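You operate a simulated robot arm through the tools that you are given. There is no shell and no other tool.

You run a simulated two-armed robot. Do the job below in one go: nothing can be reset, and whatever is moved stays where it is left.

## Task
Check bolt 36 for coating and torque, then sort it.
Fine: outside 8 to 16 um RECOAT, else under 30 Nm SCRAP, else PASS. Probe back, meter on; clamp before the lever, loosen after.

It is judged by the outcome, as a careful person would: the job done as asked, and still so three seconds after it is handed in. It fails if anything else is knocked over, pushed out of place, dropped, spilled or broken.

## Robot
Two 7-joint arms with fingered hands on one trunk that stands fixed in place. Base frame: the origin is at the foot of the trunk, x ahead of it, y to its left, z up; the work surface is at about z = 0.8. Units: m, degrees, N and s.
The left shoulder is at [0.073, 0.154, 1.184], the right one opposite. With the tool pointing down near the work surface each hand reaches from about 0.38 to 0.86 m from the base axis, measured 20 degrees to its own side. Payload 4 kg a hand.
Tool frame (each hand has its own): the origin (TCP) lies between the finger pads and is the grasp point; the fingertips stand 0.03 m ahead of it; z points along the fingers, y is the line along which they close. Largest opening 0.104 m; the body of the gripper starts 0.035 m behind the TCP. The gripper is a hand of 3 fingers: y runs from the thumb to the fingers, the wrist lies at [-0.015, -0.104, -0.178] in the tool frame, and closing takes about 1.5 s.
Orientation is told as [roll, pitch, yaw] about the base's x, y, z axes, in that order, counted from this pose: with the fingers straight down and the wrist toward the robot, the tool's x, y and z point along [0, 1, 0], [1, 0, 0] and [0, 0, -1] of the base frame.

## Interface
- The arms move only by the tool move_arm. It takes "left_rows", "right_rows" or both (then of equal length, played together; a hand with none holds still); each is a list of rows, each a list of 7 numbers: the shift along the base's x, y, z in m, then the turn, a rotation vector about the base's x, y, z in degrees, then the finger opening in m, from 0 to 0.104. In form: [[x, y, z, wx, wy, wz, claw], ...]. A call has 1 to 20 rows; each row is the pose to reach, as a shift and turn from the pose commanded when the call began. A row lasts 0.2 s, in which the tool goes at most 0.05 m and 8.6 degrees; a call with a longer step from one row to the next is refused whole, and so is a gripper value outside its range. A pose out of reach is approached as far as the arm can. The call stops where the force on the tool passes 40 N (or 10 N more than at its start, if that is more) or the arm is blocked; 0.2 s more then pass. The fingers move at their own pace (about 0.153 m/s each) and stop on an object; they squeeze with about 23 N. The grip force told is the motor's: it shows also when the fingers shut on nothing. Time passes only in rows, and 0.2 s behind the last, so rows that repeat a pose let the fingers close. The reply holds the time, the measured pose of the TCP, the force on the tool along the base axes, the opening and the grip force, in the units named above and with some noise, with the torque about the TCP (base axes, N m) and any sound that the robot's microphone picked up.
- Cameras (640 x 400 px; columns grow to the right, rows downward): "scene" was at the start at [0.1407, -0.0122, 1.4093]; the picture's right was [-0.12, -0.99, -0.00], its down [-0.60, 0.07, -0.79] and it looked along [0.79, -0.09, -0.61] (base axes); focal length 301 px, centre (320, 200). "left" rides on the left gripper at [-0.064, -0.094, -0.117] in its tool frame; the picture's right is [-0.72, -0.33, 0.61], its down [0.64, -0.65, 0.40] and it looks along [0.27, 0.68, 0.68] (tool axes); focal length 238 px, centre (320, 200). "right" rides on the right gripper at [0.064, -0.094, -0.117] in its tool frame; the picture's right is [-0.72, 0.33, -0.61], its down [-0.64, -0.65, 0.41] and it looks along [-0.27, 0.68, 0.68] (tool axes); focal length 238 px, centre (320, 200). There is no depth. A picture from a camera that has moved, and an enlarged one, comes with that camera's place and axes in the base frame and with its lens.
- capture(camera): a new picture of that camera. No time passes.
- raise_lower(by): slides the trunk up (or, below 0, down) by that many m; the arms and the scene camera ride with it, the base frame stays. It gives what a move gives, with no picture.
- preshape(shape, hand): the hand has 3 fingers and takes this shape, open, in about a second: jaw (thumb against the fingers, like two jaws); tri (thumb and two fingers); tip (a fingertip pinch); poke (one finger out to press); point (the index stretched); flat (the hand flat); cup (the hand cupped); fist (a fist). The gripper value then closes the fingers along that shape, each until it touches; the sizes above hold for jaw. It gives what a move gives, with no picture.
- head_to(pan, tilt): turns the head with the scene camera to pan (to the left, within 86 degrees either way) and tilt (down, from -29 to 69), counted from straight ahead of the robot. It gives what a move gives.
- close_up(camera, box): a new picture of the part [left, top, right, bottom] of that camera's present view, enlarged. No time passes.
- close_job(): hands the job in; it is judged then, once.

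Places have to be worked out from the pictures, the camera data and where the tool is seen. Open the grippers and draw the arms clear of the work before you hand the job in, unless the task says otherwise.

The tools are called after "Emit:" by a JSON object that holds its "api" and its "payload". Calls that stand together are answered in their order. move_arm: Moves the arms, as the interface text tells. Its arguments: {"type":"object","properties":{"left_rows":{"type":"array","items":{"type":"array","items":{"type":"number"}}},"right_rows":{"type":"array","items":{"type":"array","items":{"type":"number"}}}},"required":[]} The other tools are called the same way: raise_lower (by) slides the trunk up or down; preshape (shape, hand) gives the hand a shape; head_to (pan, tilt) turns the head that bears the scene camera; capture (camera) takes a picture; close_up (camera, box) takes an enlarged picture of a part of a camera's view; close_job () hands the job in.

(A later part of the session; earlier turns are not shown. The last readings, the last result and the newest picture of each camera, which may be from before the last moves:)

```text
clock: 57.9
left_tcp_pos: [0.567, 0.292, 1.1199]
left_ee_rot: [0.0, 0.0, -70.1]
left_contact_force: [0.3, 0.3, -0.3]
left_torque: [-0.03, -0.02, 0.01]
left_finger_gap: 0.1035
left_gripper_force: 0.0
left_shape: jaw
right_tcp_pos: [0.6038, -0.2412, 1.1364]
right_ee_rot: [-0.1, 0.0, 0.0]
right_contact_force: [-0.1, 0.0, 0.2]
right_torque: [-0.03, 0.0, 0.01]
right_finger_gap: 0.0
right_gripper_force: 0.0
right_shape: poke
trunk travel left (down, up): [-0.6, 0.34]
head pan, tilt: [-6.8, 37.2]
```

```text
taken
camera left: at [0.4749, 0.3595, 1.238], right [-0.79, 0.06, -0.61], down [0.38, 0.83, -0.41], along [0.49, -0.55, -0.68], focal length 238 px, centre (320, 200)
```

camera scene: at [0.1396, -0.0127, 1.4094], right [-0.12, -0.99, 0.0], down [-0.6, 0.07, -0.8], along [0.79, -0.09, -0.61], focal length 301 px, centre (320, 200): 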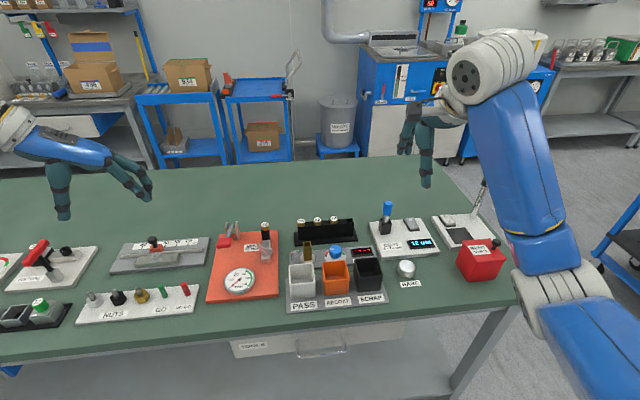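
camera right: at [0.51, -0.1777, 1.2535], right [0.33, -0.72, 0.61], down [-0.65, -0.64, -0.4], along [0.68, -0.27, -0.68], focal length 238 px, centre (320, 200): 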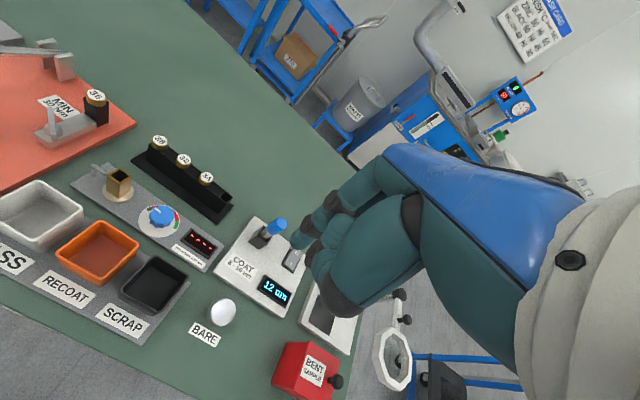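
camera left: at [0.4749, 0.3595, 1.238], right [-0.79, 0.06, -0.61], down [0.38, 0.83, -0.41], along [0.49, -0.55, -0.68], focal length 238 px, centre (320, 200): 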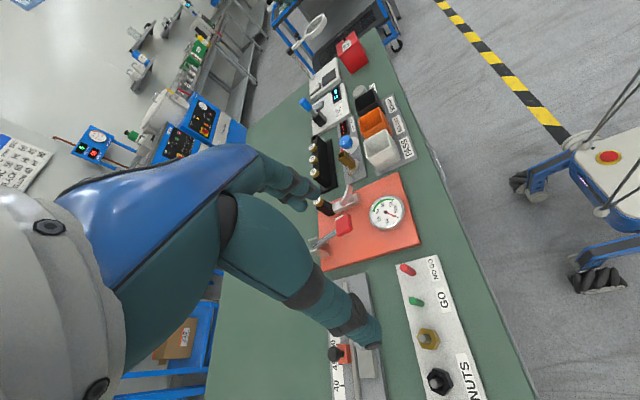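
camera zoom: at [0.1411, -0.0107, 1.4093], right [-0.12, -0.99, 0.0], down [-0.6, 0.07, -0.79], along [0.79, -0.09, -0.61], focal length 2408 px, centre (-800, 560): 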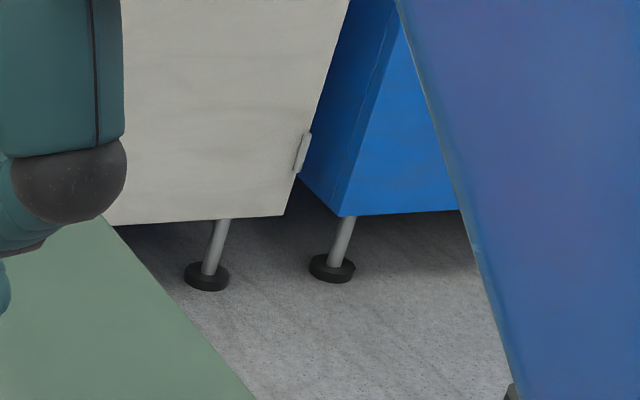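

In the poke shape the index tip is only about 18 mm below the TCP and something else hangs at nearly the same height. I'll try the point shape to compare.

Emit:
{"api": "preshape", "payload": {"hand": "right", "shape": "point"}}

Emit:
{"api": "close_up", "payload": {"camera": "right", "box": [240, 160, 400, 300]}}

Emit:
{"api": "close_up", "payload": {"camera": "scene", "box": [380, 60, 500, 200]}}

```text
clock: 58.8
left_tcp_pos: [0.5681, 0.292, 1.1208]
left_ee_rot: [-0.1, -0.1, -70.0]
left_contact_force: [0.3, 0.1, 0.1]
left_torque: [0.01, 0.01, 0.01]
left_finger_gap: 0.1038
left_gripper_force: 0.1
left_shape: jaw
right_tcp_pos: [0.6047, -0.2419, 1.1369]
right_ee_rot: [0.0, -0.1, 0.0]
right_contact_force: [1.0, 0.2, -0.3]
right_torque: [-0.01, 0.0, -0.03]
right_finger_gap: 0.0001
right_gripper_force: 0.0
right_shape: point
trunk travel left (down, up): [-0.6, 0.34]
head pan, tilt: [-6.8, 37.2]
```

```text
2.86 times, centred on (320, 230) of right
camera zoom: at [0.5097, -0.1776, 1.2537], right [0.33, -0.72, 0.61], down [-0.65, -0.64, -0.4], along [0.68, -0.27, -0.68], focal length 681 px, centre (320, 114)
```

zoom: 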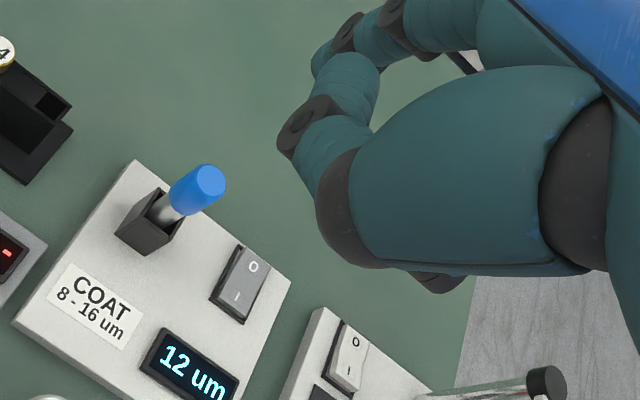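

```text
2.86 times, centred on (440, 130) of scene
camera zoom: at [0.1408, -0.0106, 1.4093], right [-0.12, -0.99, 0.0], down [-0.6, 0.07, -0.79], along [0.79, -0.09, -0.61], focal length 860 px, centre (-23, 400)
```

zoom: 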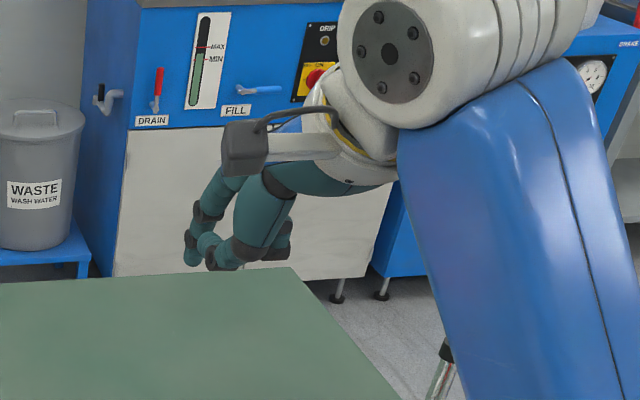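

Point sends the index forward rather than down, so I'll return the right hand to jaw. I'll turn the wing with the left hand instead, hovering above the clamp with the fingers slightly open at yaw -45°.

Emit:
{"api": "preshape", "payload": {"hand": "right", "shape": "jaw"}}

Emit:
{"api": "move_arm", "payload": {"left_rows": [[0.018, -0.038, -0.005, 0, 0, 4, 0.1], [0.036, -0.076, -0.01, 0, 0, 8, 0.09], [0.054, -0.114, -0.015, 0, 0, 12, 0.08], [0.072, -0.152, -0.02, 0, 0, 16, 0.07], [0.09, -0.19, -0.04, 0, 0, 20, 0.06], [0.106, -0.222, -0.07, 0, 0, 25, 0.05], [0.1096, -0.228, -0.11, 0, 0, 25, 0.05], [0.1096, -0.228, -0.15, 0, 0, 25, 0.05], [0.1096, -0.228, -0.16, 0, 0, 25, 0.05], [0.1096, -0.228, -0.16, 0, 0, 25, 0.05]]}}

Emit:
{"api": "capture", "payload": {"camera": "left"}}

Emit:
{"api": "close_up", "payload": {"camera": "scene", "box": [210, 190, 310, 280]}}

```text
clock: 59.7
left_tcp_pos: [0.5679, 0.2914, 1.1194]
left_ee_rot: [-0.1, -0.2, -69.9]
left_contact_force: [0.5, 0.9, 0.5]
left_torque: [-0.01, -0.02, 0.06]
left_finger_gap: 0.1034
left_gripper_force: 0.1
left_shape: jaw
right_tcp_pos: [0.6047, -0.2422, 1.1367]
right_ee_rot: [-0.1, 0.0, -0.1]
right_contact_force: [0.2, -0.8, -0.1]
right_torque: [0.04, 0.02, 0.01]
right_finger_gap: 0.1035
right_gripper_force: 0.1
right_shape: jaw
trunk travel left (down, up): [-0.6, 0.34]
head pan, tilt: [-6.8, 37.2]
```

```text
clock: 61.9
left_tcp_pos: [0.678, 0.0623, 0.9596]
left_ee_rot: [0.0, 0.0, -45.1]
left_contact_force: [1.2, -0.5, -1.0]
left_torque: [0.02, 0.02, 0.0]
left_finger_gap: 0.0505
left_gripper_force: 0.0
left_shape: jaw
right_tcp_pos: [0.6044, -0.244, 1.1359]
right_ee_rot: [0.0, 0.0, 0.0]
right_contact_force: [1.0, -0.3, 0.2]
right_torque: [-0.01, -0.01, -0.01]
right_finger_gap: 0.1037
right_gripper_force: 0.0
right_shape: jaw
trunk travel left (down, up): [-0.6, 0.34]
head pan, tilt: [-6.8, 37.2]
```

```text
taken
camera left: at [0.5651, 0.0842, 1.0781], right [-0.74, -0.28, -0.61], down [-0.01, 0.91, -0.4], along [0.67, -0.29, -0.68], focal length 238 px, centre (320, 200)
```

left: 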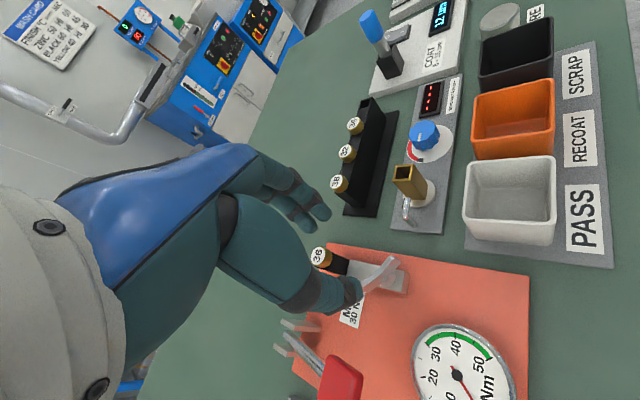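

```text
4.44 times, centred on (260, 235) of scene
camera zoom: at [0.141, -0.0122, 1.4093], right [-0.12, -0.99, 0.0], down [-0.6, 0.07, -0.79], along [0.79, -0.09, -0.61], focal length 1338 px, centre (587, 44)
```

zoom: 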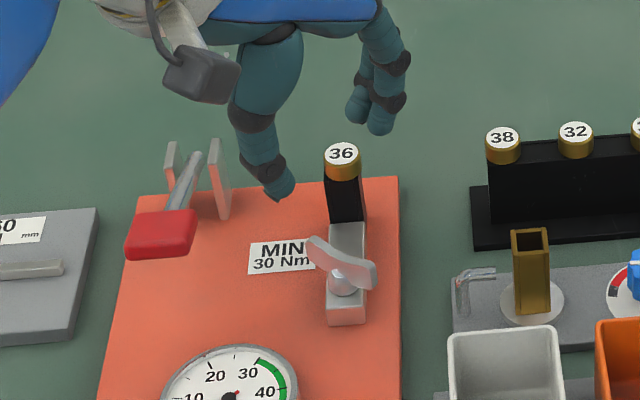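

The wing projects exactly where expected, so the left TCP is centred over the clamp pivot to within about 2 mm. I'll lower part way and check clearance to the bolt and lever.

Emit:
{"api": "move_arm", "payload": {"left_rows": [[0.002, 0, -0.02, 0, 0, 0, 0.05], [0.002, 0, -0.04, 0, 0, 0, 0.05], [0.002, 0, -0.058, 0, 0, 0, 0.05], [0.002, 0, -0.058, 0, 0, 0, 0.05]]}}

Emit:
{"api": "capture", "payload": {"camera": "left"}}

Emit:
{"api": "close_up", "payload": {"camera": "scene", "box": [220, 190, 320, 280]}}

Emit:
{"api": "close_up", "payload": {"camera": "right", "box": [0, 20, 200, 180]}}

```text
clock: 62.9
left_tcp_pos: [0.6794, 0.0621, 0.9011]
left_ee_rot: [-0.1, 0.1, -45.0]
left_contact_force: [-0.4, 0.4, -0.1]
left_torque: [0.03, -0.01, 0.0]
left_finger_gap: 0.0502
left_gripper_force: 0.1
left_shape: jaw
right_tcp_pos: [0.6028, -0.243, 1.1368]
right_ee_rot: [0.0, 0.0, 0.1]
right_contact_force: [-1.1, -0.1, -0.4]
right_torque: [-0.02, -0.04, 0.01]
right_finger_gap: 0.1039
right_gripper_force: 0.1
right_shape: jaw
trunk travel left (down, up): [-0.6, 0.34]
head pan, tilt: [-6.8, 37.2]
```

```text
taken
camera left: at [0.5672, 0.0847, 1.0193], right [-0.74, -0.28, -0.61], down [-0.01, 0.91, -0.4], along [0.67, -0.29, -0.68], focal length 238 px, centre (320, 200)
```

left: 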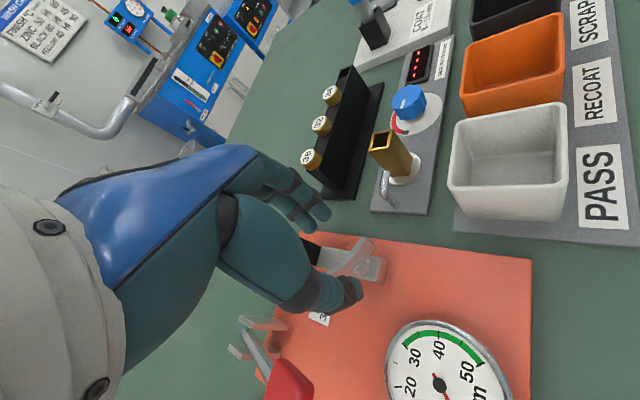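

```text
4.44 times, centred on (270, 235) of scene
camera zoom: at [0.1411, -0.012, 1.4093], right [-0.12, -0.99, 0.0], down [-0.6, 0.07, -0.79], along [0.79, -0.09, -0.61], focal length 1338 px, centre (542, 44)
```

zoom: 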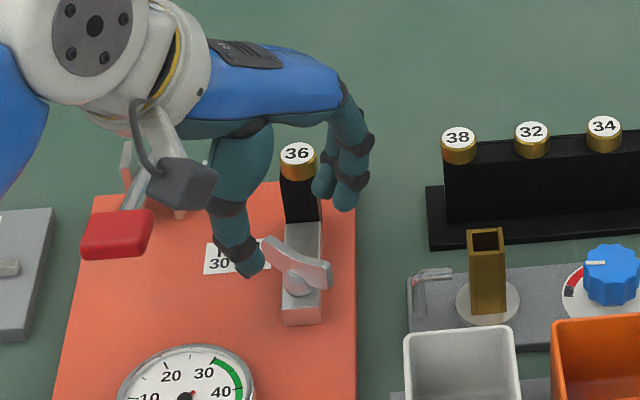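

```text
2.50 times, centred on (100, 100) of right
camera zoom: at [0.5097, -0.179, 1.2535], right [0.33, -0.72, 0.61], down [-0.65, -0.64, -0.4], along [0.68, -0.27, -0.68], focal length 596 px, centre (870, 450)
```

zoom: 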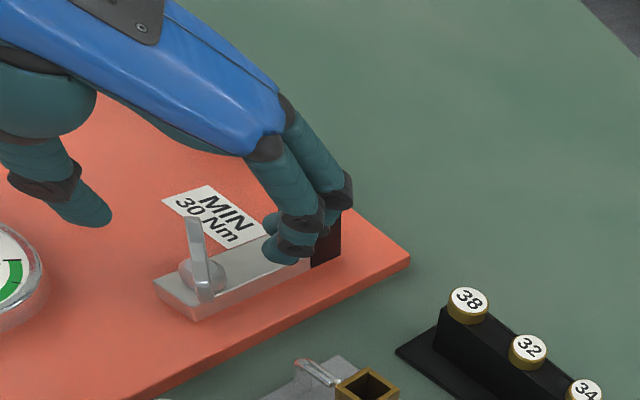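

The fingers clear the bolt by about 1 cm and straddle the wing. I'll narrow the opening to 0.03 and lower around the wing.

Emit:
{"api": "move_arm", "payload": {"left_rows": [[0, 0, 0, 0, 0, 0, 0.03], [0, 0, 0, 0, 0, 0, 0.03], [0, 0, -0.01, 0, 0, 0, 0.03], [0, 0, -0.02, 0, 0, 0, 0.03], [0, 0, -0.028, 0, 0, 0, 0.03], [0, 0, -0.032, 0, 0, 0, 0.03], [0, 0, -0.032, 0, 0, 0, 0.03]]}}

Emit:
{"api": "close_up", "payload": {"camera": "left", "box": [250, 180, 410, 330]}}

Emit:
{"api": "close_up", "payload": {"camera": "scene", "box": [230, 210, 310, 280]}}

Emit:
{"api": "close_up", "payload": {"camera": "right", "box": [0, 40, 160, 180]}}

```text
clock: 64.5
left_tcp_pos: [0.6798, 0.061, 0.8708]
left_ee_rot: [-0.1, -0.1, -45.0]
left_contact_force: [0.0, 0.6, -1.7]
left_torque: [0.02, 0.01, 0.03]
left_finger_gap: 0.0303
left_gripper_force: 0.1
left_shape: jaw
right_tcp_pos: [0.6039, -0.2432, 1.1369]
right_ee_rot: [0.0, 0.0, -0.1]
right_contact_force: [1.0, -0.5, 0.4]
right_torque: [-0.01, -0.01, -0.03]
right_finger_gap: 0.1038
right_gripper_force: 0.0
right_shape: jaw
trunk travel left (down, up): [-0.6, 0.34]
head pan, tilt: [-6.8, 37.2]
```

```text
2.67 times, centred on (330, 255) of left
camera zoom: at [0.5676, 0.0841, 0.9882], right [-0.74, -0.28, -0.61], down [-0.01, 0.91, -0.4], along [0.67, -0.29, -0.68], focal length 636 px, centre (293, 53)
```

zoom: 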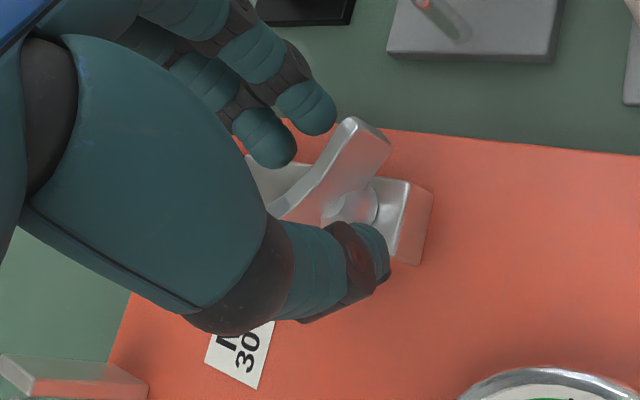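

```text
5.71 times, centred on (270, 245) of scene
camera zoom: at [0.1411, -0.012, 1.4093], right [-0.12, -0.99, 0.0], down [-0.6, 0.07, -0.79], along [0.79, -0.09, -0.61], focal length 1720 px, centre (606, -57)
```

zoom: 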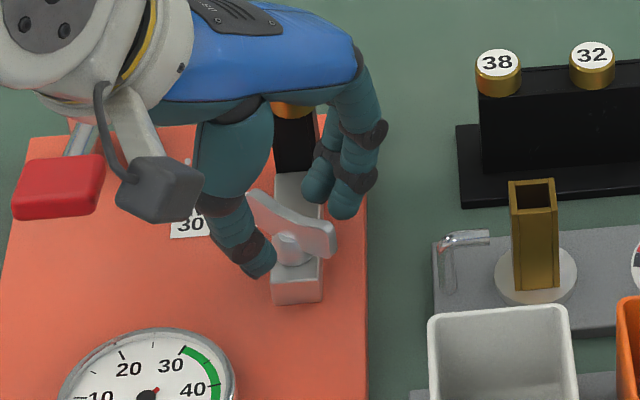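

```text
2.86 times, centred on (80, 110) of right
camera zoom: at [0.5097, -0.179, 1.2535], right [0.33, -0.72, 0.61], down [-0.65, -0.64, -0.41], along [0.68, -0.27, -0.68], focal length 681 px, centre (1006, 457)
```

zoom: 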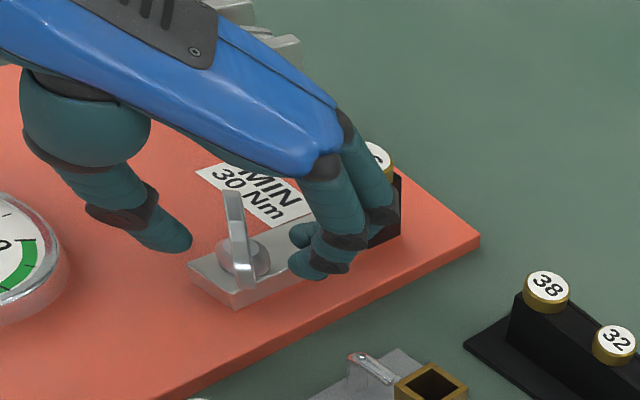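

The wing lies between the thumb and fingers. I'll close gently onto it.

Emit:
{"api": "move_arm", "payload": {"left_rows": [[0, 0, 0, 0, 0, 0, 0.02], [0, 0, 0, 0, 0, 0, 0.01], [0, 0, 0, 0, 0, 0, 0.0], [0, 0, 0, 0, 0, 0, 0.0], [0, 0, 0, 0, 0, 0, 0.0]]}}

Emit:
{"api": "close_up", "payload": {"camera": "left", "box": [250, 180, 410, 330]}}

Emit:
{"api": "close_up", "payload": {"camera": "scene", "box": [240, 210, 300, 270]}}

Emit:
{"api": "close_up", "payload": {"camera": "right", "box": [0, 40, 160, 180]}}

```text
clock: 65.7
left_tcp_pos: [0.6804, 0.0625, 0.8713]
left_ee_rot: [0.1, 0.0, -44.9]
left_contact_force: [1.8, -1.0, 2.6]
left_torque: [-0.02, -0.09, 0.02]
left_finger_gap: 0.0035
left_gripper_force: 22.8
left_shape: jaw
right_tcp_pos: [0.6043, -0.2426, 1.1362]
right_ee_rot: [0.0, 0.0, 0.1]
right_contact_force: [0.0, 0.0, -0.2]
right_torque: [-0.02, -0.03, -0.02]
right_finger_gap: 0.1039
right_gripper_force: 0.0
right_shape: jaw
trunk travel left (down, up): [-0.6, 0.34]
head pan, tilt: [-6.8, 37.2]
```

```text
2.67 times, centred on (330, 255) of left
camera zoom: at [0.5676, 0.0841, 0.9888], right [-0.74, -0.28, -0.61], down [-0.01, 0.91, -0.4], along [0.67, -0.29, -0.68], focal length 636 px, centre (293, 53)
```

zoom: 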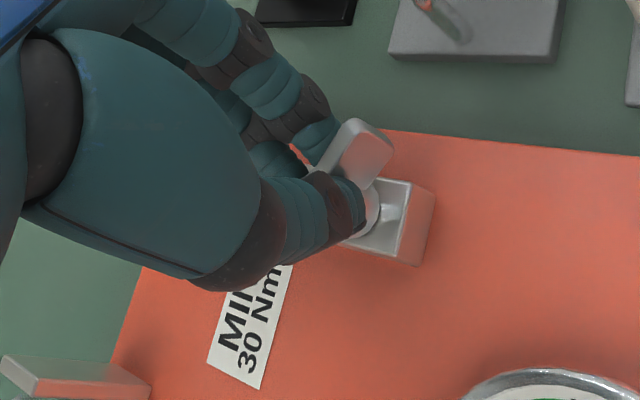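

```text
6.67 times, centred on (270, 240) of scene
camera zoom: at [0.1408, -0.0121, 1.4093], right [-0.12, -0.99, 0.0], down [-0.6, 0.07, -0.79], along [0.79, -0.09, -0.61], focal length 2007 px, centre (653, -67)
```

zoom: 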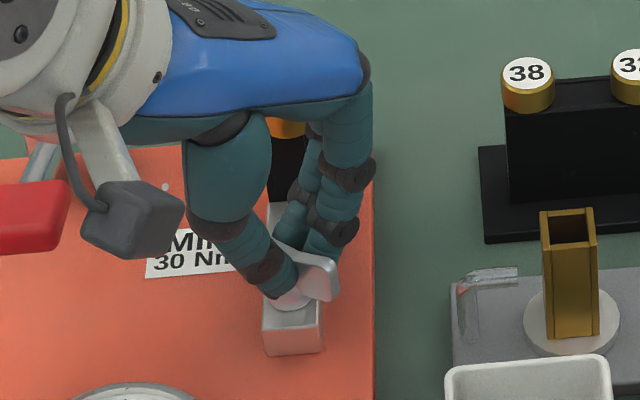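

```text
2.86 times, centred on (80, 110) of right
camera zoom: at [0.5095, -0.1791, 1.2536], right [0.33, -0.72, 0.61], down [-0.65, -0.64, -0.41], along [0.68, -0.27, -0.68], focal length 681 px, centre (1006, 457)
```

zoom: 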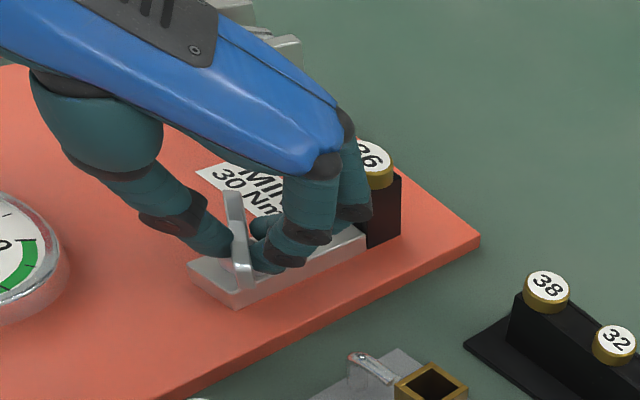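

The wing is gripped at 23 N. I'll turn it clockwise (as seen from above) about 24° and watch the torque for resistance.

Emit:
{"api": "move_arm", "payload": {"left_rows": [[0, 0, 0, 0, 0, -6, 0.0], [0, 0, 0, 0, 0, -12, 0.0], [0, 0, 0, 0, 0, -18, 0.0], [0, 0, 0, 0, 0, -24, 0.0], [0, 0, 0, 0, 0, -24, 0.0]]}}

Emit:
{"api": "close_up", "payload": {"camera": "scene", "box": [240, 210, 300, 270]}}

Emit:
{"api": "close_up", "payload": {"camera": "right", "box": [0, 40, 160, 180]}}

```text
clock: 66.9
left_tcp_pos: [0.6794, 0.0622, 0.8723]
left_ee_rot: [-0.1, 0.1, -69.0]
left_contact_force: [-2.3, -0.6, 2.4]
left_torque: [-0.04, -0.01, 0.01]
left_finger_gap: 0.0035
left_gripper_force: 23.1
left_shape: jaw
right_tcp_pos: [0.6034, -0.243, 1.1366]
right_ee_rot: [0.0, -0.1, 0.0]
right_contact_force: [0.1, -0.1, 0.1]
right_torque: [0.01, 0.0, -0.02]
right_finger_gap: 0.1038
right_gripper_force: 0.0
right_shape: jaw
trunk travel left (down, up): [-0.6, 0.34]
head pan, tilt: [-6.8, 37.2]
```

```text
6.67 times, centred on (270, 240) of scene
camera zoom: at [0.1403, -0.0122, 1.4094], right [-0.12, -0.99, 0.0], down [-0.6, 0.07, -0.79], along [0.79, -0.09, -0.61], focal length 2007 px, centre (653, -67)
```

zoom: 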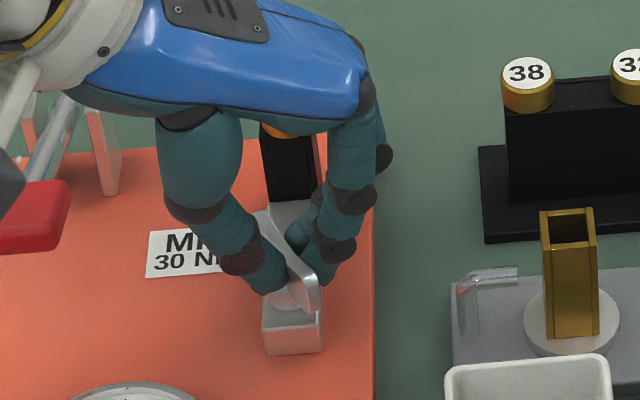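

```text
2.86 times, centred on (80, 110) of right
camera zoom: at [0.5091, -0.1792, 1.2537], right [0.33, -0.72, 0.61], down [-0.65, -0.64, -0.41], along [0.68, -0.27, -0.68], focal length 681 px, centre (1006, 457)
```

zoom: 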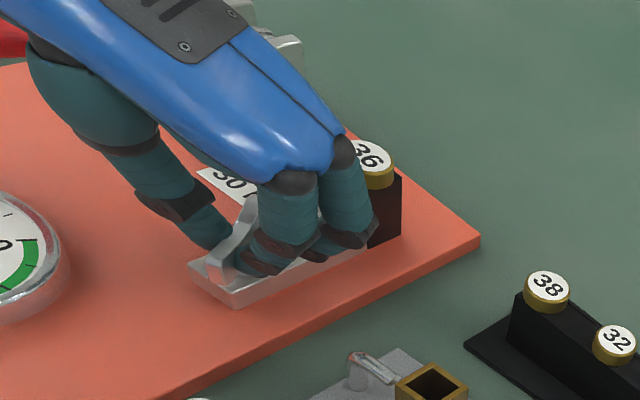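

The wing turned with the hand and with no resistance. I'll continue clockwise another 24°, watching torque and clearance to the red lever.

Emit:
{"api": "move_arm", "payload": {"left_rows": [[0, 0, 0, 0, 0, -6, 0.0], [0, 0, 0, 0, 0, -12, 0.0], [0, 0, 0, 0, 0, -18, 0.0], [0, 0, 0, 0, 0, -24, 0.0], [0, 0, 0, 0, 0, -24, 0.0]]}}

Emit:
{"api": "close_up", "payload": {"camera": "scene", "box": [220, 210, 300, 280]}}

Emit:
{"api": "close_up", "payload": {"camera": "right", "box": [0, 40, 160, 180]}}

Emit:
{"api": "capture", "payload": {"camera": "left"}}

```text
clock: 68.1
left_tcp_pos: [0.68, 0.0644, 0.8715]
left_ee_rot: [-0.1, 0.0, -93.2]
left_contact_force: [-6.0, 2.1, 0.6]
left_torque: [0.07, 0.11, 0.05]
left_finger_gap: 0.0033
left_gripper_force: 23.2
left_shape: jaw
right_tcp_pos: [0.6036, -0.2417, 1.1378]
right_ee_rot: [0.0, -0.1, 0.1]
right_contact_force: [-0.1, 0.9, 0.2]
right_torque: [0.03, 0.0, -0.02]
right_finger_gap: 0.104
right_gripper_force: 0.1
right_shape: jaw
trunk travel left (down, up): [-0.6, 0.34]
head pan, tilt: [-6.8, 37.2]
```

```text
5.71 times, centred on (260, 245) of scene
camera zoom: at [0.1397, -0.0109, 1.4094], right [-0.12, -0.99, 0.0], down [-0.6, 0.07, -0.8], along [0.79, -0.09, -0.61], focal length 1720 px, centre (663, -57)
```

zoom: 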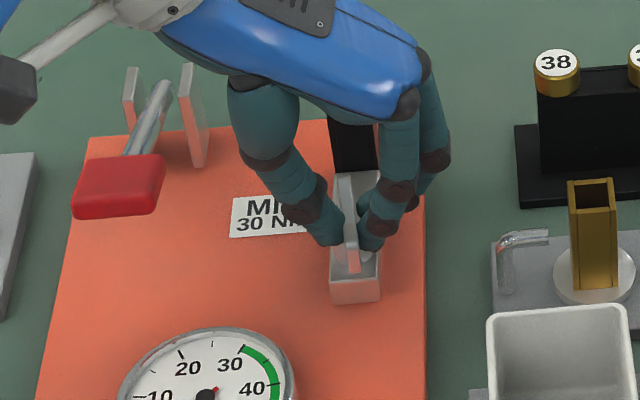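

```text
2.86 times, centred on (80, 110) of right
camera zoom: at [0.5086, -0.178, 1.2541], right [0.33, -0.72, 0.61], down [-0.65, -0.64, -0.41], along [0.68, -0.27, -0.68], focal length 681 px, centre (1006, 457)
```

zoom: 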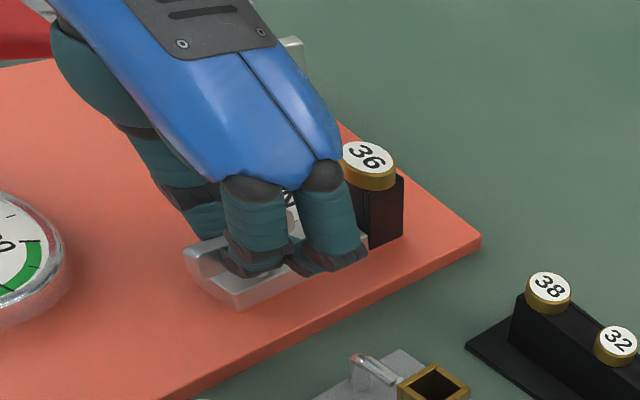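

```text
taken
camera left: at [0.6206, 0.1619, 0.9889], right [-0.7, 0.36, -0.61], down [0.67, 0.62, -0.41], along [0.23, -0.7, -0.68], focal length 238 px, centre (320, 200)
```

left: 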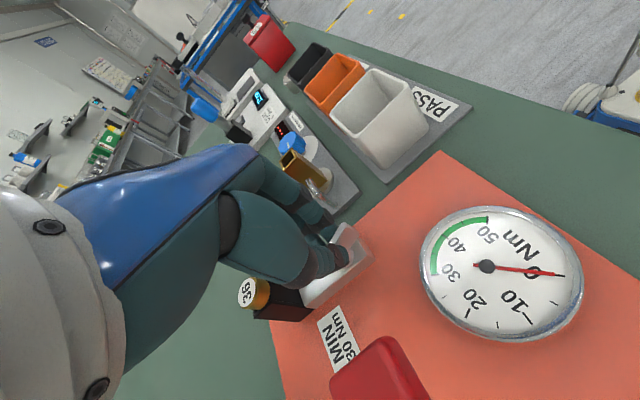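

The wing now lies along the bar. I'll try a few more degrees clockwise to find out whether this is the end stop.

Emit:
{"api": "move_arm", "payload": {"left_rows": [[0, 0, 0, 0, 0, -5, 0.0], [0, 0, 0, 0, 0, -10, 0.0], [0, 0, 0, 0, 0, -10, 0.0]]}}

Emit:
{"api": "close_up", "payload": {"camera": "scene", "box": [220, 210, 300, 280]}}

```text
clock: 68.9
left_tcp_pos: [0.6793, 0.0636, 0.8718]
left_ee_rot: [0.3, 0.0, -103.0]
left_contact_force: [11.9, 2.1, 1.5]
left_torque: [0.0, -0.38, 0.06]
left_finger_gap: 0.0034
left_gripper_force: 23.0
left_shape: jaw
left hand out of reach, approached as far as the arm can: row 2, 3
right_tcp_pos: [0.605, -0.2406, 1.1368]
right_ee_rot: [0.1, 0.0, -0.1]
right_contact_force: [0.2, -0.1, 0.0]
right_torque: [-0.01, 0.0, -0.01]
right_finger_gap: 0.1037
right_gripper_force: 0.1
right_shape: jaw
trunk travel left (down, up): [-0.6, 0.34]
head pan, tilt: [-6.8, 37.2]
```

```text
5.71 times, centred on (260, 245) of scene
camera zoom: at [0.1435, -0.0104, 1.4091], right [-0.12, -0.99, 0.0], down [-0.6, 0.07, -0.79], along [0.79, -0.1, -0.61], focal length 1720 px, centre (663, -57)
```

zoom: 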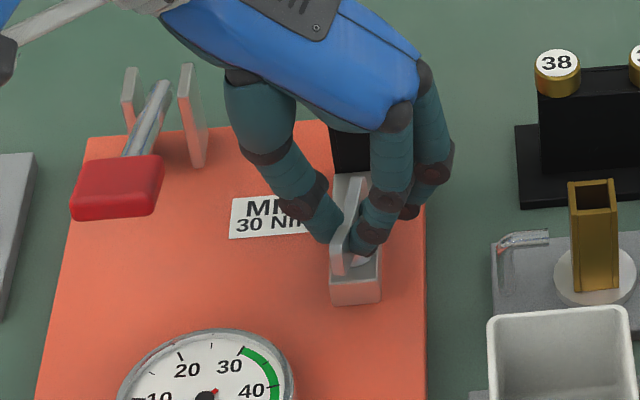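

It turned past the bar line with no stop, and the left wrist has reached its limit at -103°. I'll release the wing and withdraw the left hand upward, then look at the clamp and continue with the right hand.

Emit:
{"api": "move_arm", "payload": {"left_rows": [[0, 0, 0, 0, 0, 3, 0.015], [0, 0, 0, 0, 0, 3, 0.03], [0, 0, 0, 0, 0, 3, 0.04], [0, 0, 0.03, 0, 0, 3, 0.04], [0, 0, 0.07, 0, 0, 5, 0.05], [0, 0, 0.11, 0, 0, 10, 0.06], [0, 0, 0.15, 0, 0, 15, 0.08], [-0.01, 0.03, 0.18, 0, 0, 20, 0.1], [-0.03, 0.07, 0.2, 0, 0, 25, 0.104], [-0.05, 0.11, 0.21, 0, 0, 30, 0.104], [-0.07, 0.15, 0.22, 0, 0, 33, 0.104], [-0.09, 0.19, 0.23, 0, 0, 33, 0.104], [-0.11, 0.228, 0.25, 0, 0, 33, 0.104]]}}

Emit:
{"api": "close_up", "payload": {"camera": "scene", "box": [220, 210, 300, 280]}}

Emit:
{"api": "close_up", "payload": {"camera": "left", "box": [290, 160, 430, 270]}}

Emit:
{"api": "close_up", "payload": {"camera": "right", "box": [0, 40, 160, 180]}}

```text
clock: 71.7
left_tcp_pos: [0.5634, 0.2962, 1.1207]
left_ee_rot: [0.0, -0.2, -70.0]
left_contact_force: [-0.3, 0.4, -0.2]
left_torque: [-0.04, -0.03, -0.02]
left_finger_gap: 0.1038
left_gripper_force: 0.0
left_shape: jaw
right_tcp_pos: [0.6027, -0.2405, 1.1385]
right_ee_rot: [-0.1, 0.0, -0.1]
right_contact_force: [-0.5, 0.3, 0.1]
right_torque: [-0.01, 0.0, 0.04]
right_finger_gap: 0.1035
right_gripper_force: 0.1
right_shape: jaw
trunk travel left (down, up): [-0.6, 0.34]
head pan, tilt: [-6.8, 37.2]
```

```text
5.71 times, centred on (260, 245) of scene
camera zoom: at [0.1392, -0.0086, 1.4095], right [-0.12, -0.99, 0.0], down [-0.6, 0.07, -0.8], along [0.79, -0.1, -0.61], focal length 1720 px, centre (663, -57)
```

zoom: 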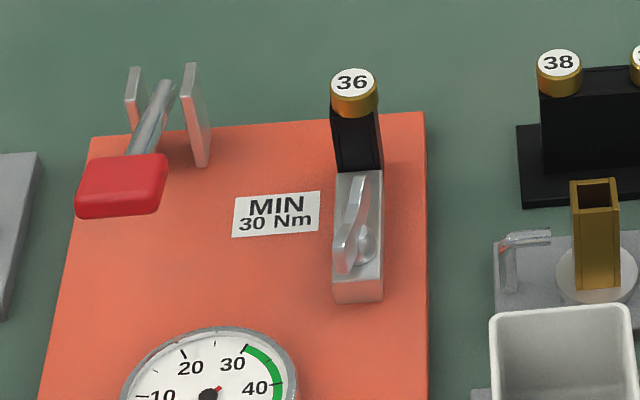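

```text
3.64 times, centred on (360, 215) of left
camera zoom: at [0.4702, 0.3634, 1.2384], right [-0.79, 0.06, -0.61], down [0.38, 0.83, -0.41], along [0.49, -0.55, -0.68], focal length 867 px, centre (174, 146)
```

zoom: 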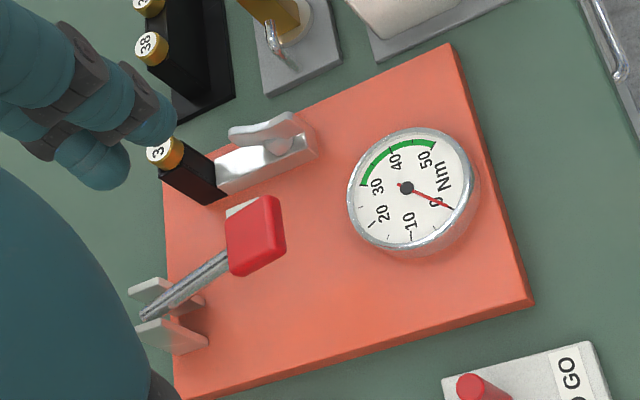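

```text
2.86 times, centred on (80, 110) of right
camera zoom: at [0.5083, -0.1761, 1.2546], right [0.32, -0.72, 0.62], down [-0.65, -0.64, -0.4], along [0.68, -0.27, -0.68], focal length 681 px, centre (1006, 457)
```

zoom: 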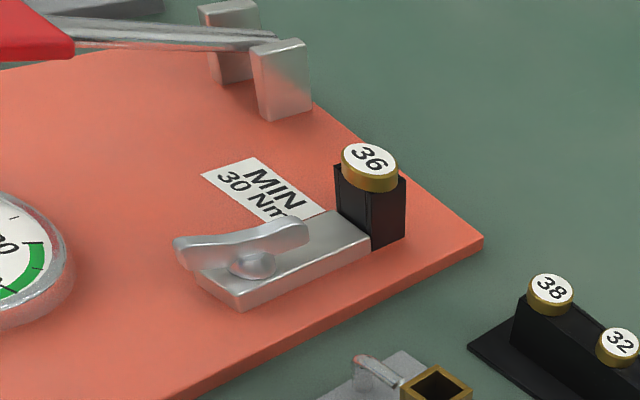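

The wing is now about 12° past the bar line and no stop was felt. I'll bring the right hand over it at yaw +75°, which lets that wrist carry on turning clockwise.

Emit:
{"api": "move_arm", "payload": {"right_rows": [[0.007, 0.03, -0.005, 0, 0, 8, 0.1], [0.014, 0.06, -0.01, 0, 0, 16, 0.09], [0.021, 0.09, -0.015, 0, 0, 24, 0.08], [0.028, 0.12, -0.02, 0, 0, 32, 0.07], [0.035, 0.15, -0.025, 0, 0, 40, 0.06], [0.042, 0.18, -0.03, 0, 0, 48, 0.05], [0.05, 0.21, -0.035, 0, 0, 56, 0.05], [0.057, 0.24, -0.05, 0, 0, 64, 0.05], [0.065, 0.275, -0.07, 0, 0, 72, 0.05], [0.074, 0.307, -0.1, 0, 0, 76, 0.05], [0.074, 0.307, -0.14, 0, 0, 76, 0.05], [0.074, 0.307, -0.18, 0, 0, 76, 0.05], [0.074, 0.307, -0.18, 0, 0, 76, 0.05]]}}

Emit:
{"api": "capture", "payload": {"camera": "right"}}

Emit:
{"api": "close_up", "payload": {"camera": "scene", "box": [210, 180, 330, 280]}}

Emit:
{"api": "close_up", "payload": {"camera": "left", "box": [270, 120, 430, 250]}}

```text
clock: 74.5
left_tcp_pos: [0.5639, 0.2946, 1.1207]
left_ee_rot: [-0.2, 0.0, -70.0]
left_contact_force: [-0.3, -0.1, 1.1]
left_torque: [0.01, -0.02, -0.02]
left_finger_gap: 0.104
left_gripper_force: 0.0
left_shape: jaw
right_tcp_pos: [0.6785, 0.0653, 0.9589]
right_ee_rot: [0.0, 0.0, 76.0]
right_contact_force: [0.0, 0.2, -0.8]
right_torque: [0.05, 0.02, -0.02]
right_finger_gap: 0.0504
right_gripper_force: 0.0
right_shape: jaw
trunk travel left (down, up): [-0.6, 0.34]
head pan, tilt: [-6.8, 37.2]
```

```text
taken
camera right: at [0.5935, -0.0099, 1.0759], right [0.78, 0.14, 0.61], down [0.46, -0.79, -0.4], along [0.43, 0.6, -0.68], focal length 238 px, centre (320, 200)
```

right: 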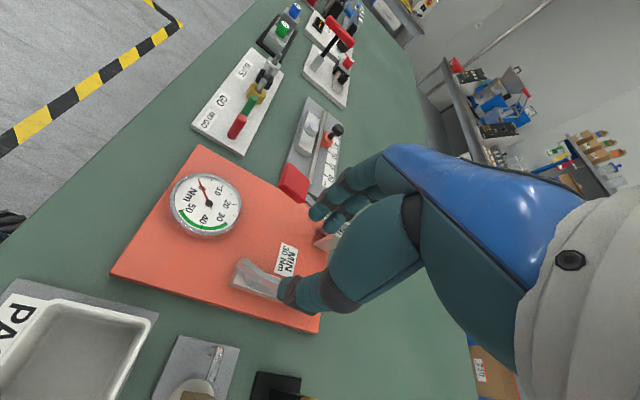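

```text
4.00 times, centred on (270, 230) of scene
camera zoom: at [0.141, -0.0094, 1.4093], right [-0.12, -0.99, 0.0], down [-0.6, 0.07, -0.79], along [0.79, -0.1, -0.61], focal length 1204 px, centre (520, 80)
```

zoom: 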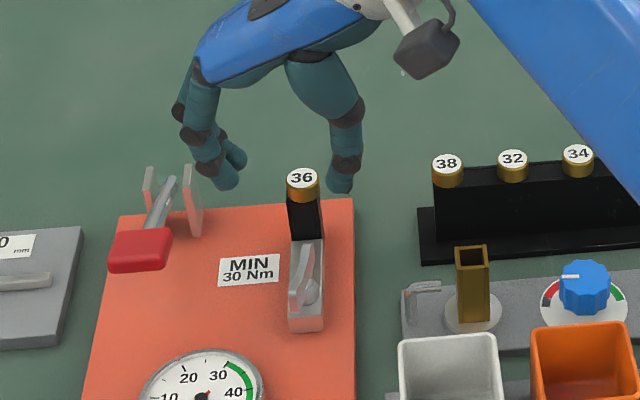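

```text
3.08 times, centred on (350, 185) of left
camera zoom: at [0.4715, 0.3623, 1.238], right [-0.79, 0.06, -0.61], down [0.38, 0.83, -0.41], along [0.49, -0.55, -0.68], focal length 733 px, centre (228, 246)
```

zoom: 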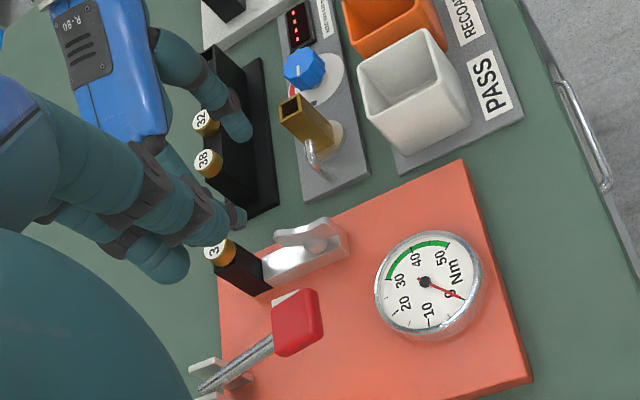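

The right hand is centred over the clamp at yaw 76°. I'll narrow to 0.03 and lower around the wing as before.

Emit:
{"api": "move_arm", "payload": {"right_rows": [[0.001, -0.001, -0.01, 0, 0, 0, 0.04], [0.001, -0.001, -0.03, 0, 0, 0, 0.03], [0.001, -0.001, -0.05, 0, 0, 0, 0.03], [0.001, -0.001, -0.07, 0, 0, 0, 0.03], [0.001, -0.001, -0.083, 0, 0, 0, 0.03], [0.001, -0.001, -0.088, 0, 0, 0, 0.03], [0.001, -0.001, -0.088, 0, 0, 0, 0.03]]}}

Emit:
{"api": "close_up", "payload": {"camera": "right", "box": [240, 180, 400, 320]}}

Emit:
{"api": "close_up", "payload": {"camera": "scene", "box": [220, 200, 310, 280]}}

Emit:
{"api": "close_up", "payload": {"camera": "left", "box": [270, 120, 430, 250]}}

```text
clock: 76.1
left_tcp_pos: [0.5658, 0.2937, 1.1211]
left_ee_rot: [-0.2, -0.1, -70.1]
left_contact_force: [-0.1, 0.0, -0.6]
left_torque: [0.03, 0.0, 0.0]
left_finger_gap: 0.1036
left_gripper_force: 0.1
left_shape: jaw
right_tcp_pos: [0.6808, 0.0639, 0.8712]
right_ee_rot: [0.1, -0.1, 76.0]
right_contact_force: [-0.3, 0.4, -0.8]
right_torque: [0.01, -0.01, 0.02]
right_finger_gap: 0.0303
right_gripper_force: 0.1
right_shape: jaw
trunk travel left (down, up): [-0.6, 0.34]
head pan, tilt: [-6.8, 37.2]
```

```text
2.86 times, centred on (320, 250) of right
camera zoom: at [0.5953, -0.0127, 0.987], right [0.78, 0.14, 0.61], down [0.46, -0.79, -0.41], along [0.43, 0.6, -0.68], focal length 681 px, centre (320, 57)
```

zoom: 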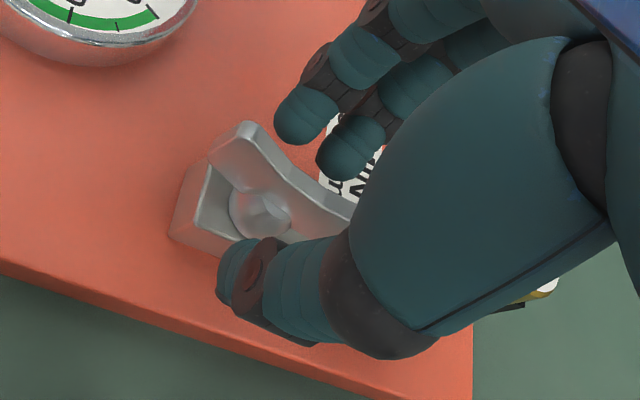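

```text
5.00 times, centred on (265, 240) of scene
camera zoom: at [0.1413, -0.0092, 1.4093], right [-0.12, -0.99, 0.0], down [-0.6, 0.07, -0.79], along [0.79, -0.1, -0.61], focal length 1505 px, centre (595, 0)
```

zoom: 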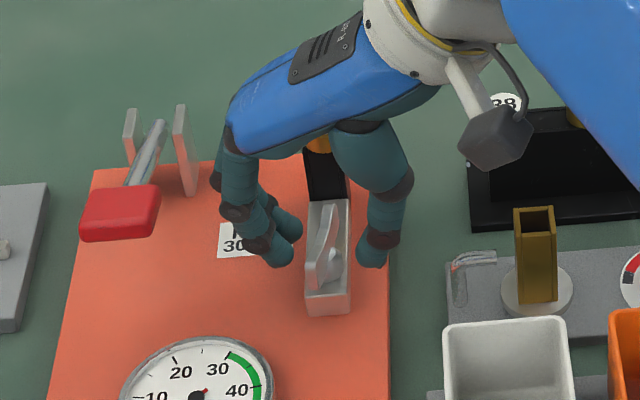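

```text
3.08 times, centred on (350, 185) of left
camera zoom: at [0.4719, 0.362, 1.238], right [-0.79, 0.06, -0.61], down [0.38, 0.83, -0.41], along [0.49, -0.55, -0.68], focal length 733 px, centre (228, 246)
```

zoom: 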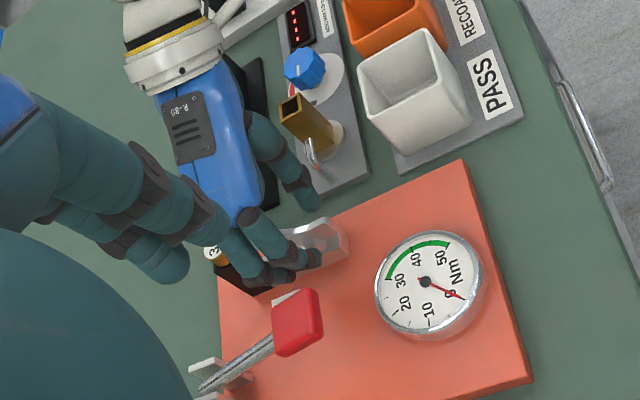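

The wing sits between the right thumb and fingers. I'll close and continue turning clockwise in small steps, watching torque.

Emit:
{"api": "move_arm", "payload": {"right_rows": [[0, 0, 0, 0, 0, 0, 0.02], [0, 0, 0, 0, 0, 0, 0.01], [0, 0, 0, 0, 0, 0, 0.0], [0, 0, 0, 0, 0, 0, 0.0], [0, 0, 0, 0, 0, 0, 0.0]]}}

Emit:
{"api": "move_arm", "payload": {"right_rows": [[0, 0, 0, 0, 0, -5, 0.0], [0, 0, 0, 0, 0, -10, 0.0], [0, 0, 0, 0, 0, -15, 0.0], [0, 0, 0, 0, 0, -15, 0.0]]}}

Emit:
{"api": "close_up", "payload": {"camera": "scene", "box": [220, 200, 310, 280]}}

Emit:
{"api": "close_up", "payload": {"camera": "right", "box": [240, 180, 400, 320]}}

```text
clock: 77.3
left_tcp_pos: [0.5653, 0.2942, 1.1207]
left_ee_rot: [-0.1, -0.1, -70.0]
left_contact_force: [-0.7, 0.5, -0.2]
left_torque: [-0.02, -0.02, 0.02]
left_finger_gap: 0.1039
left_gripper_force: 0.0
left_shape: jaw
right_tcp_pos: [0.6803, 0.0627, 0.8702]
right_ee_rot: [0.1, 0.1, 76.0]
right_contact_force: [1.0, 1.5, 2.0]
right_torque: [0.12, -0.01, 0.0]
right_finger_gap: 0.005
right_gripper_force: 23.2
right_shape: jaw
trunk travel left (down, up): [-0.6, 0.34]
head pan, tilt: [-6.8, 37.2]
```

```text
clock: 78.3
left_tcp_pos: [0.5656, 0.2951, 1.1207]
left_ee_rot: [0.0, 0.0, -70.0]
left_contact_force: [0.0, -0.1, 0.3]
left_torque: [0.03, 0.0, 0.02]
left_finger_gap: 0.1037
left_gripper_force: 0.0
left_shape: jaw
right_tcp_pos: [0.6794, 0.0645, 0.8716]
right_ee_rot: [0.0, -0.1, 61.0]
right_contact_force: [-0.1, 2.9, 1.0]
right_torque: [0.21, 0.03, 0.04]
right_finger_gap: 0.0046
right_gripper_force: 23.2
right_shape: jaw
trunk travel left (down, up): [-0.6, 0.34]
head pan, tilt: [-6.8, 37.2]
```

```text
5.00 times, centred on (265, 240) of scene
camera zoom: at [0.1406, -0.0081, 1.4094], right [-0.12, -0.99, 0.0], down [-0.6, 0.07, -0.79], along [0.79, -0.1, -0.61], focal length 1505 px, centre (595, 0)
```

zoom: 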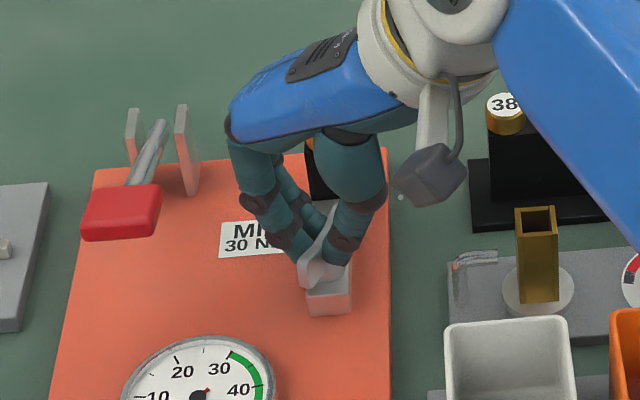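

```text
2.86 times, centred on (320, 250) of right
camera zoom: at [0.578, 0.0129, 0.9876], right [0.79, -0.06, 0.61], down [0.24, -0.88, -0.4], along [0.57, 0.47, -0.68], focal length 681 px, centre (320, 57)
```

zoom: 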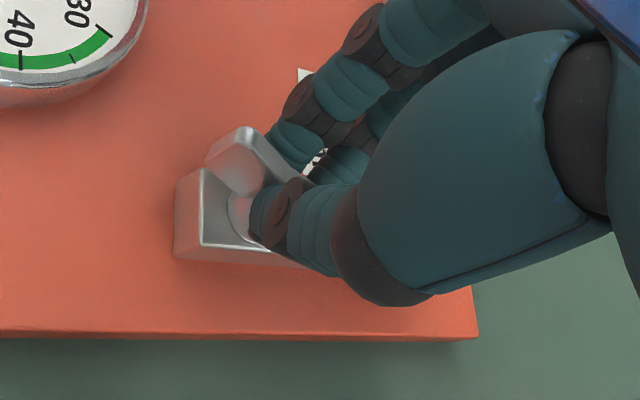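

Still turning without a stop. Another 15° clockwise.

Emit:
{"api": "move_arm", "payload": {"right_rows": [[0, 0, 0, 0, 0, -5, 0.0], [0, 0, 0, 0, 0, -10, 0.0], [0, 0, 0, 0, 0, -15, 0.0], [0, 0, 0, 0, 0, -15, 0.0]]}}

Emit:
{"api": "close_up", "payload": {"camera": "scene", "box": [220, 200, 310, 280]}}

Emit:
{"api": "close_up", "payload": {"camera": "right", "box": [240, 180, 400, 320]}}

Emit:
{"api": "close_up", "payload": {"camera": "left", "box": [270, 120, 430, 250]}}

```text
clock: 79.3
left_tcp_pos: [0.5654, 0.2956, 1.1204]
left_ee_rot: [-0.2, 0.0, -70.0]
left_contact_force: [-0.1, 1.1, -0.8]
left_torque: [0.02, 0.0, -0.01]
left_finger_gap: 0.1038
left_gripper_force: 0.0
left_shape: jaw
right_tcp_pos: [0.68, 0.0647, 0.8712]
right_ee_rot: [0.0, 0.0, 46.0]
right_contact_force: [-1.1, 6.5, -0.5]
right_torque: [0.23, 0.01, 0.07]
right_finger_gap: 0.0047
right_gripper_force: 23.3
right_shape: jaw
trunk travel left (down, up): [-0.6, 0.34]
head pan, tilt: [-6.8, 37.2]
```

```text
5.00 times, centred on (265, 240) of scene
camera zoom: at [0.141, -0.0068, 1.4093], right [-0.12, -0.99, 0.0], down [-0.6, 0.07, -0.79], along [0.79, -0.1, -0.61], focal length 1505 px, centre (595, 0)
```

zoom: 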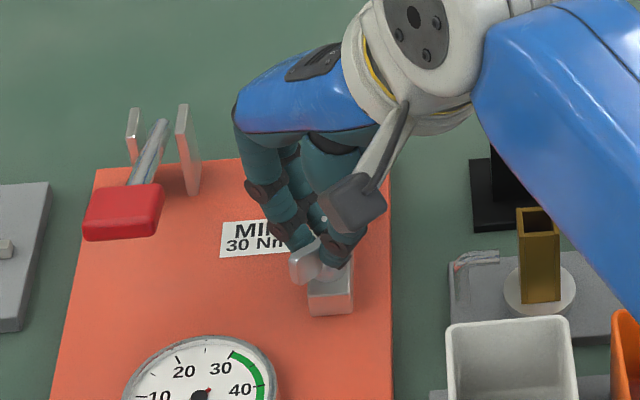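

```text
2.86 times, centred on (320, 250) of right
camera zoom: at [0.5681, 0.0412, 0.9877], right [0.74, -0.27, 0.61], down [0.01, -0.91, -0.4], along [0.67, 0.3, -0.68], focal length 681 px, centre (320, 57)
```

zoom: 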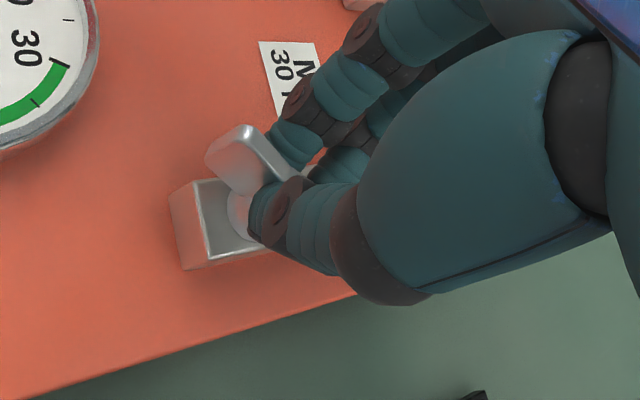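

```text
3.08 times, centred on (350, 185) of left
camera zoom: at [0.4717, 0.3632, 1.2376], right [-0.79, 0.06, -0.61], down [0.38, 0.83, -0.41], along [0.49, -0.55, -0.68], focal length 733 px, centre (228, 246)
```

zoom: 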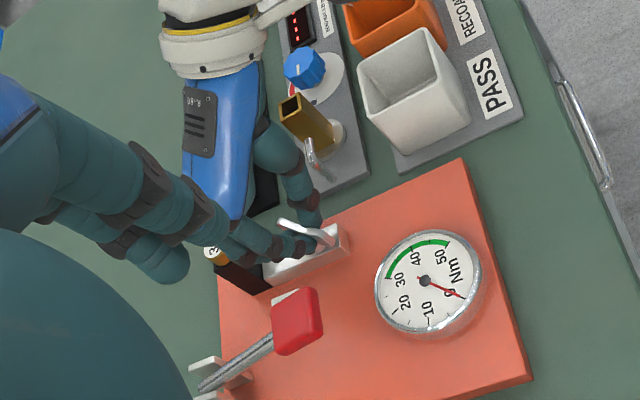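

The wing has now turned about 100° in all with still no hard stop. I'll release it and lift the hand to look at the clamp.

Emit:
{"api": "move_arm", "payload": {"right_rows": [[0, 0, 0, 0, 0, 2, 0.015], [0, 0, 0, 0, 0, 2, 0.03], [0, 0, 0, 0, 0, 3, 0.04], [0, -0.002, 0.02, 0, 0, 6, 0.04], [0, -0.004, 0.05, 0, 0, 12, 0.05], [0, -0.006, 0.09, 0, 0, 18, 0.06], [-0.01, -0.03, 0.12, 0, 0, 24, 0.07], [-0.02, -0.06, 0.14, 0, 0, 30, 0.08], [-0.03, -0.09, 0.15, 0, 0, 30, 0.09], [-0.04, -0.12, 0.16, 0, 0, 30, 0.1]]}}

Emit:
{"api": "close_up", "payload": {"camera": "scene", "box": [230, 210, 300, 270]}}

Emit:
{"api": "close_up", "payload": {"camera": "left", "box": [300, 160, 420, 260]}}

Emit:
{"api": "capture", "payload": {"camera": "right"}}

```text
clock: 81.5
left_tcp_pos: [0.5638, 0.2928, 1.121]
left_ee_rot: [0.0, 0.0, -70.0]
left_contact_force: [0.1, 0.6, 0.4]
left_torque: [-0.01, 0.02, -0.01]
left_finger_gap: 0.1037
left_gripper_force: 0.1
left_shape: jaw
right_tcp_pos: [0.6374, -0.0587, 1.0309]
right_ee_rot: [-0.1, -0.1, 76.2]
right_contact_force: [-0.5, 0.3, 0.6]
right_torque: [0.02, -0.01, 0.03]
right_finger_gap: 0.1001
right_gripper_force: 0.0
right_shape: jaw
trunk travel left (down, up): [-0.6, 0.34]
head pan, tilt: [-6.8, 37.2]
```

```text
6.67 times, centred on (265, 240) of scene
camera zoom: at [0.1405, -0.0116, 1.4094], right [-0.12, -0.99, 0.0], down [-0.6, 0.07, -0.79], along [0.79, -0.09, -0.61], focal length 2007 px, centre (687, -67)
```

zoom: 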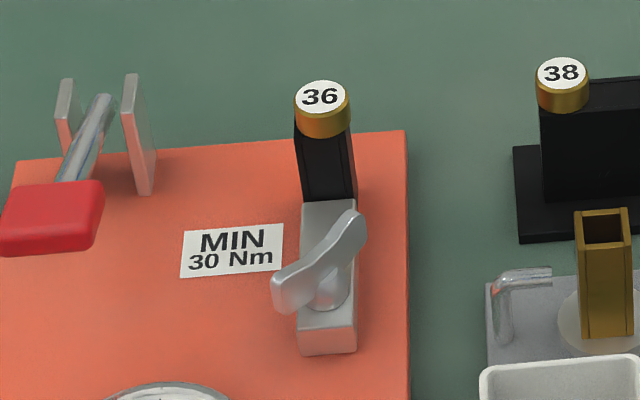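

```text
4.00 times, centred on (360, 210) of left
camera zoom: at [0.4711, 0.3607, 1.2387], right [-0.79, 0.06, -0.61], down [0.38, 0.83, -0.4], along [0.49, -0.55, -0.68], focal length 953 px, centre (160, 160)
```

zoom: 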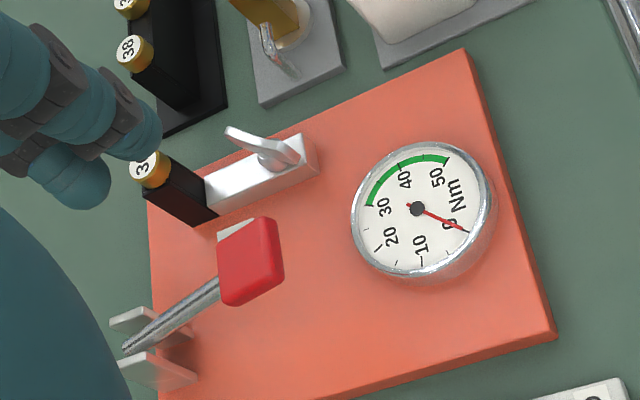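

```text
taken
camera right: at [0.5526, -0.1341, 1.1481], right [0.78, 0.14, 0.61], down [0.46, -0.79, -0.41], along [0.42, 0.6, -0.68], focal length 238 px, centre (320, 200)
```

right: 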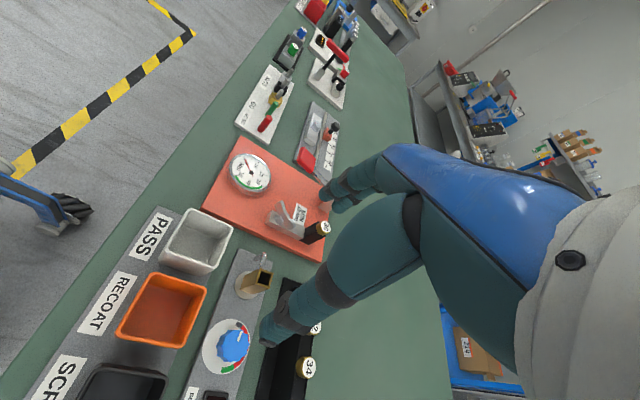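

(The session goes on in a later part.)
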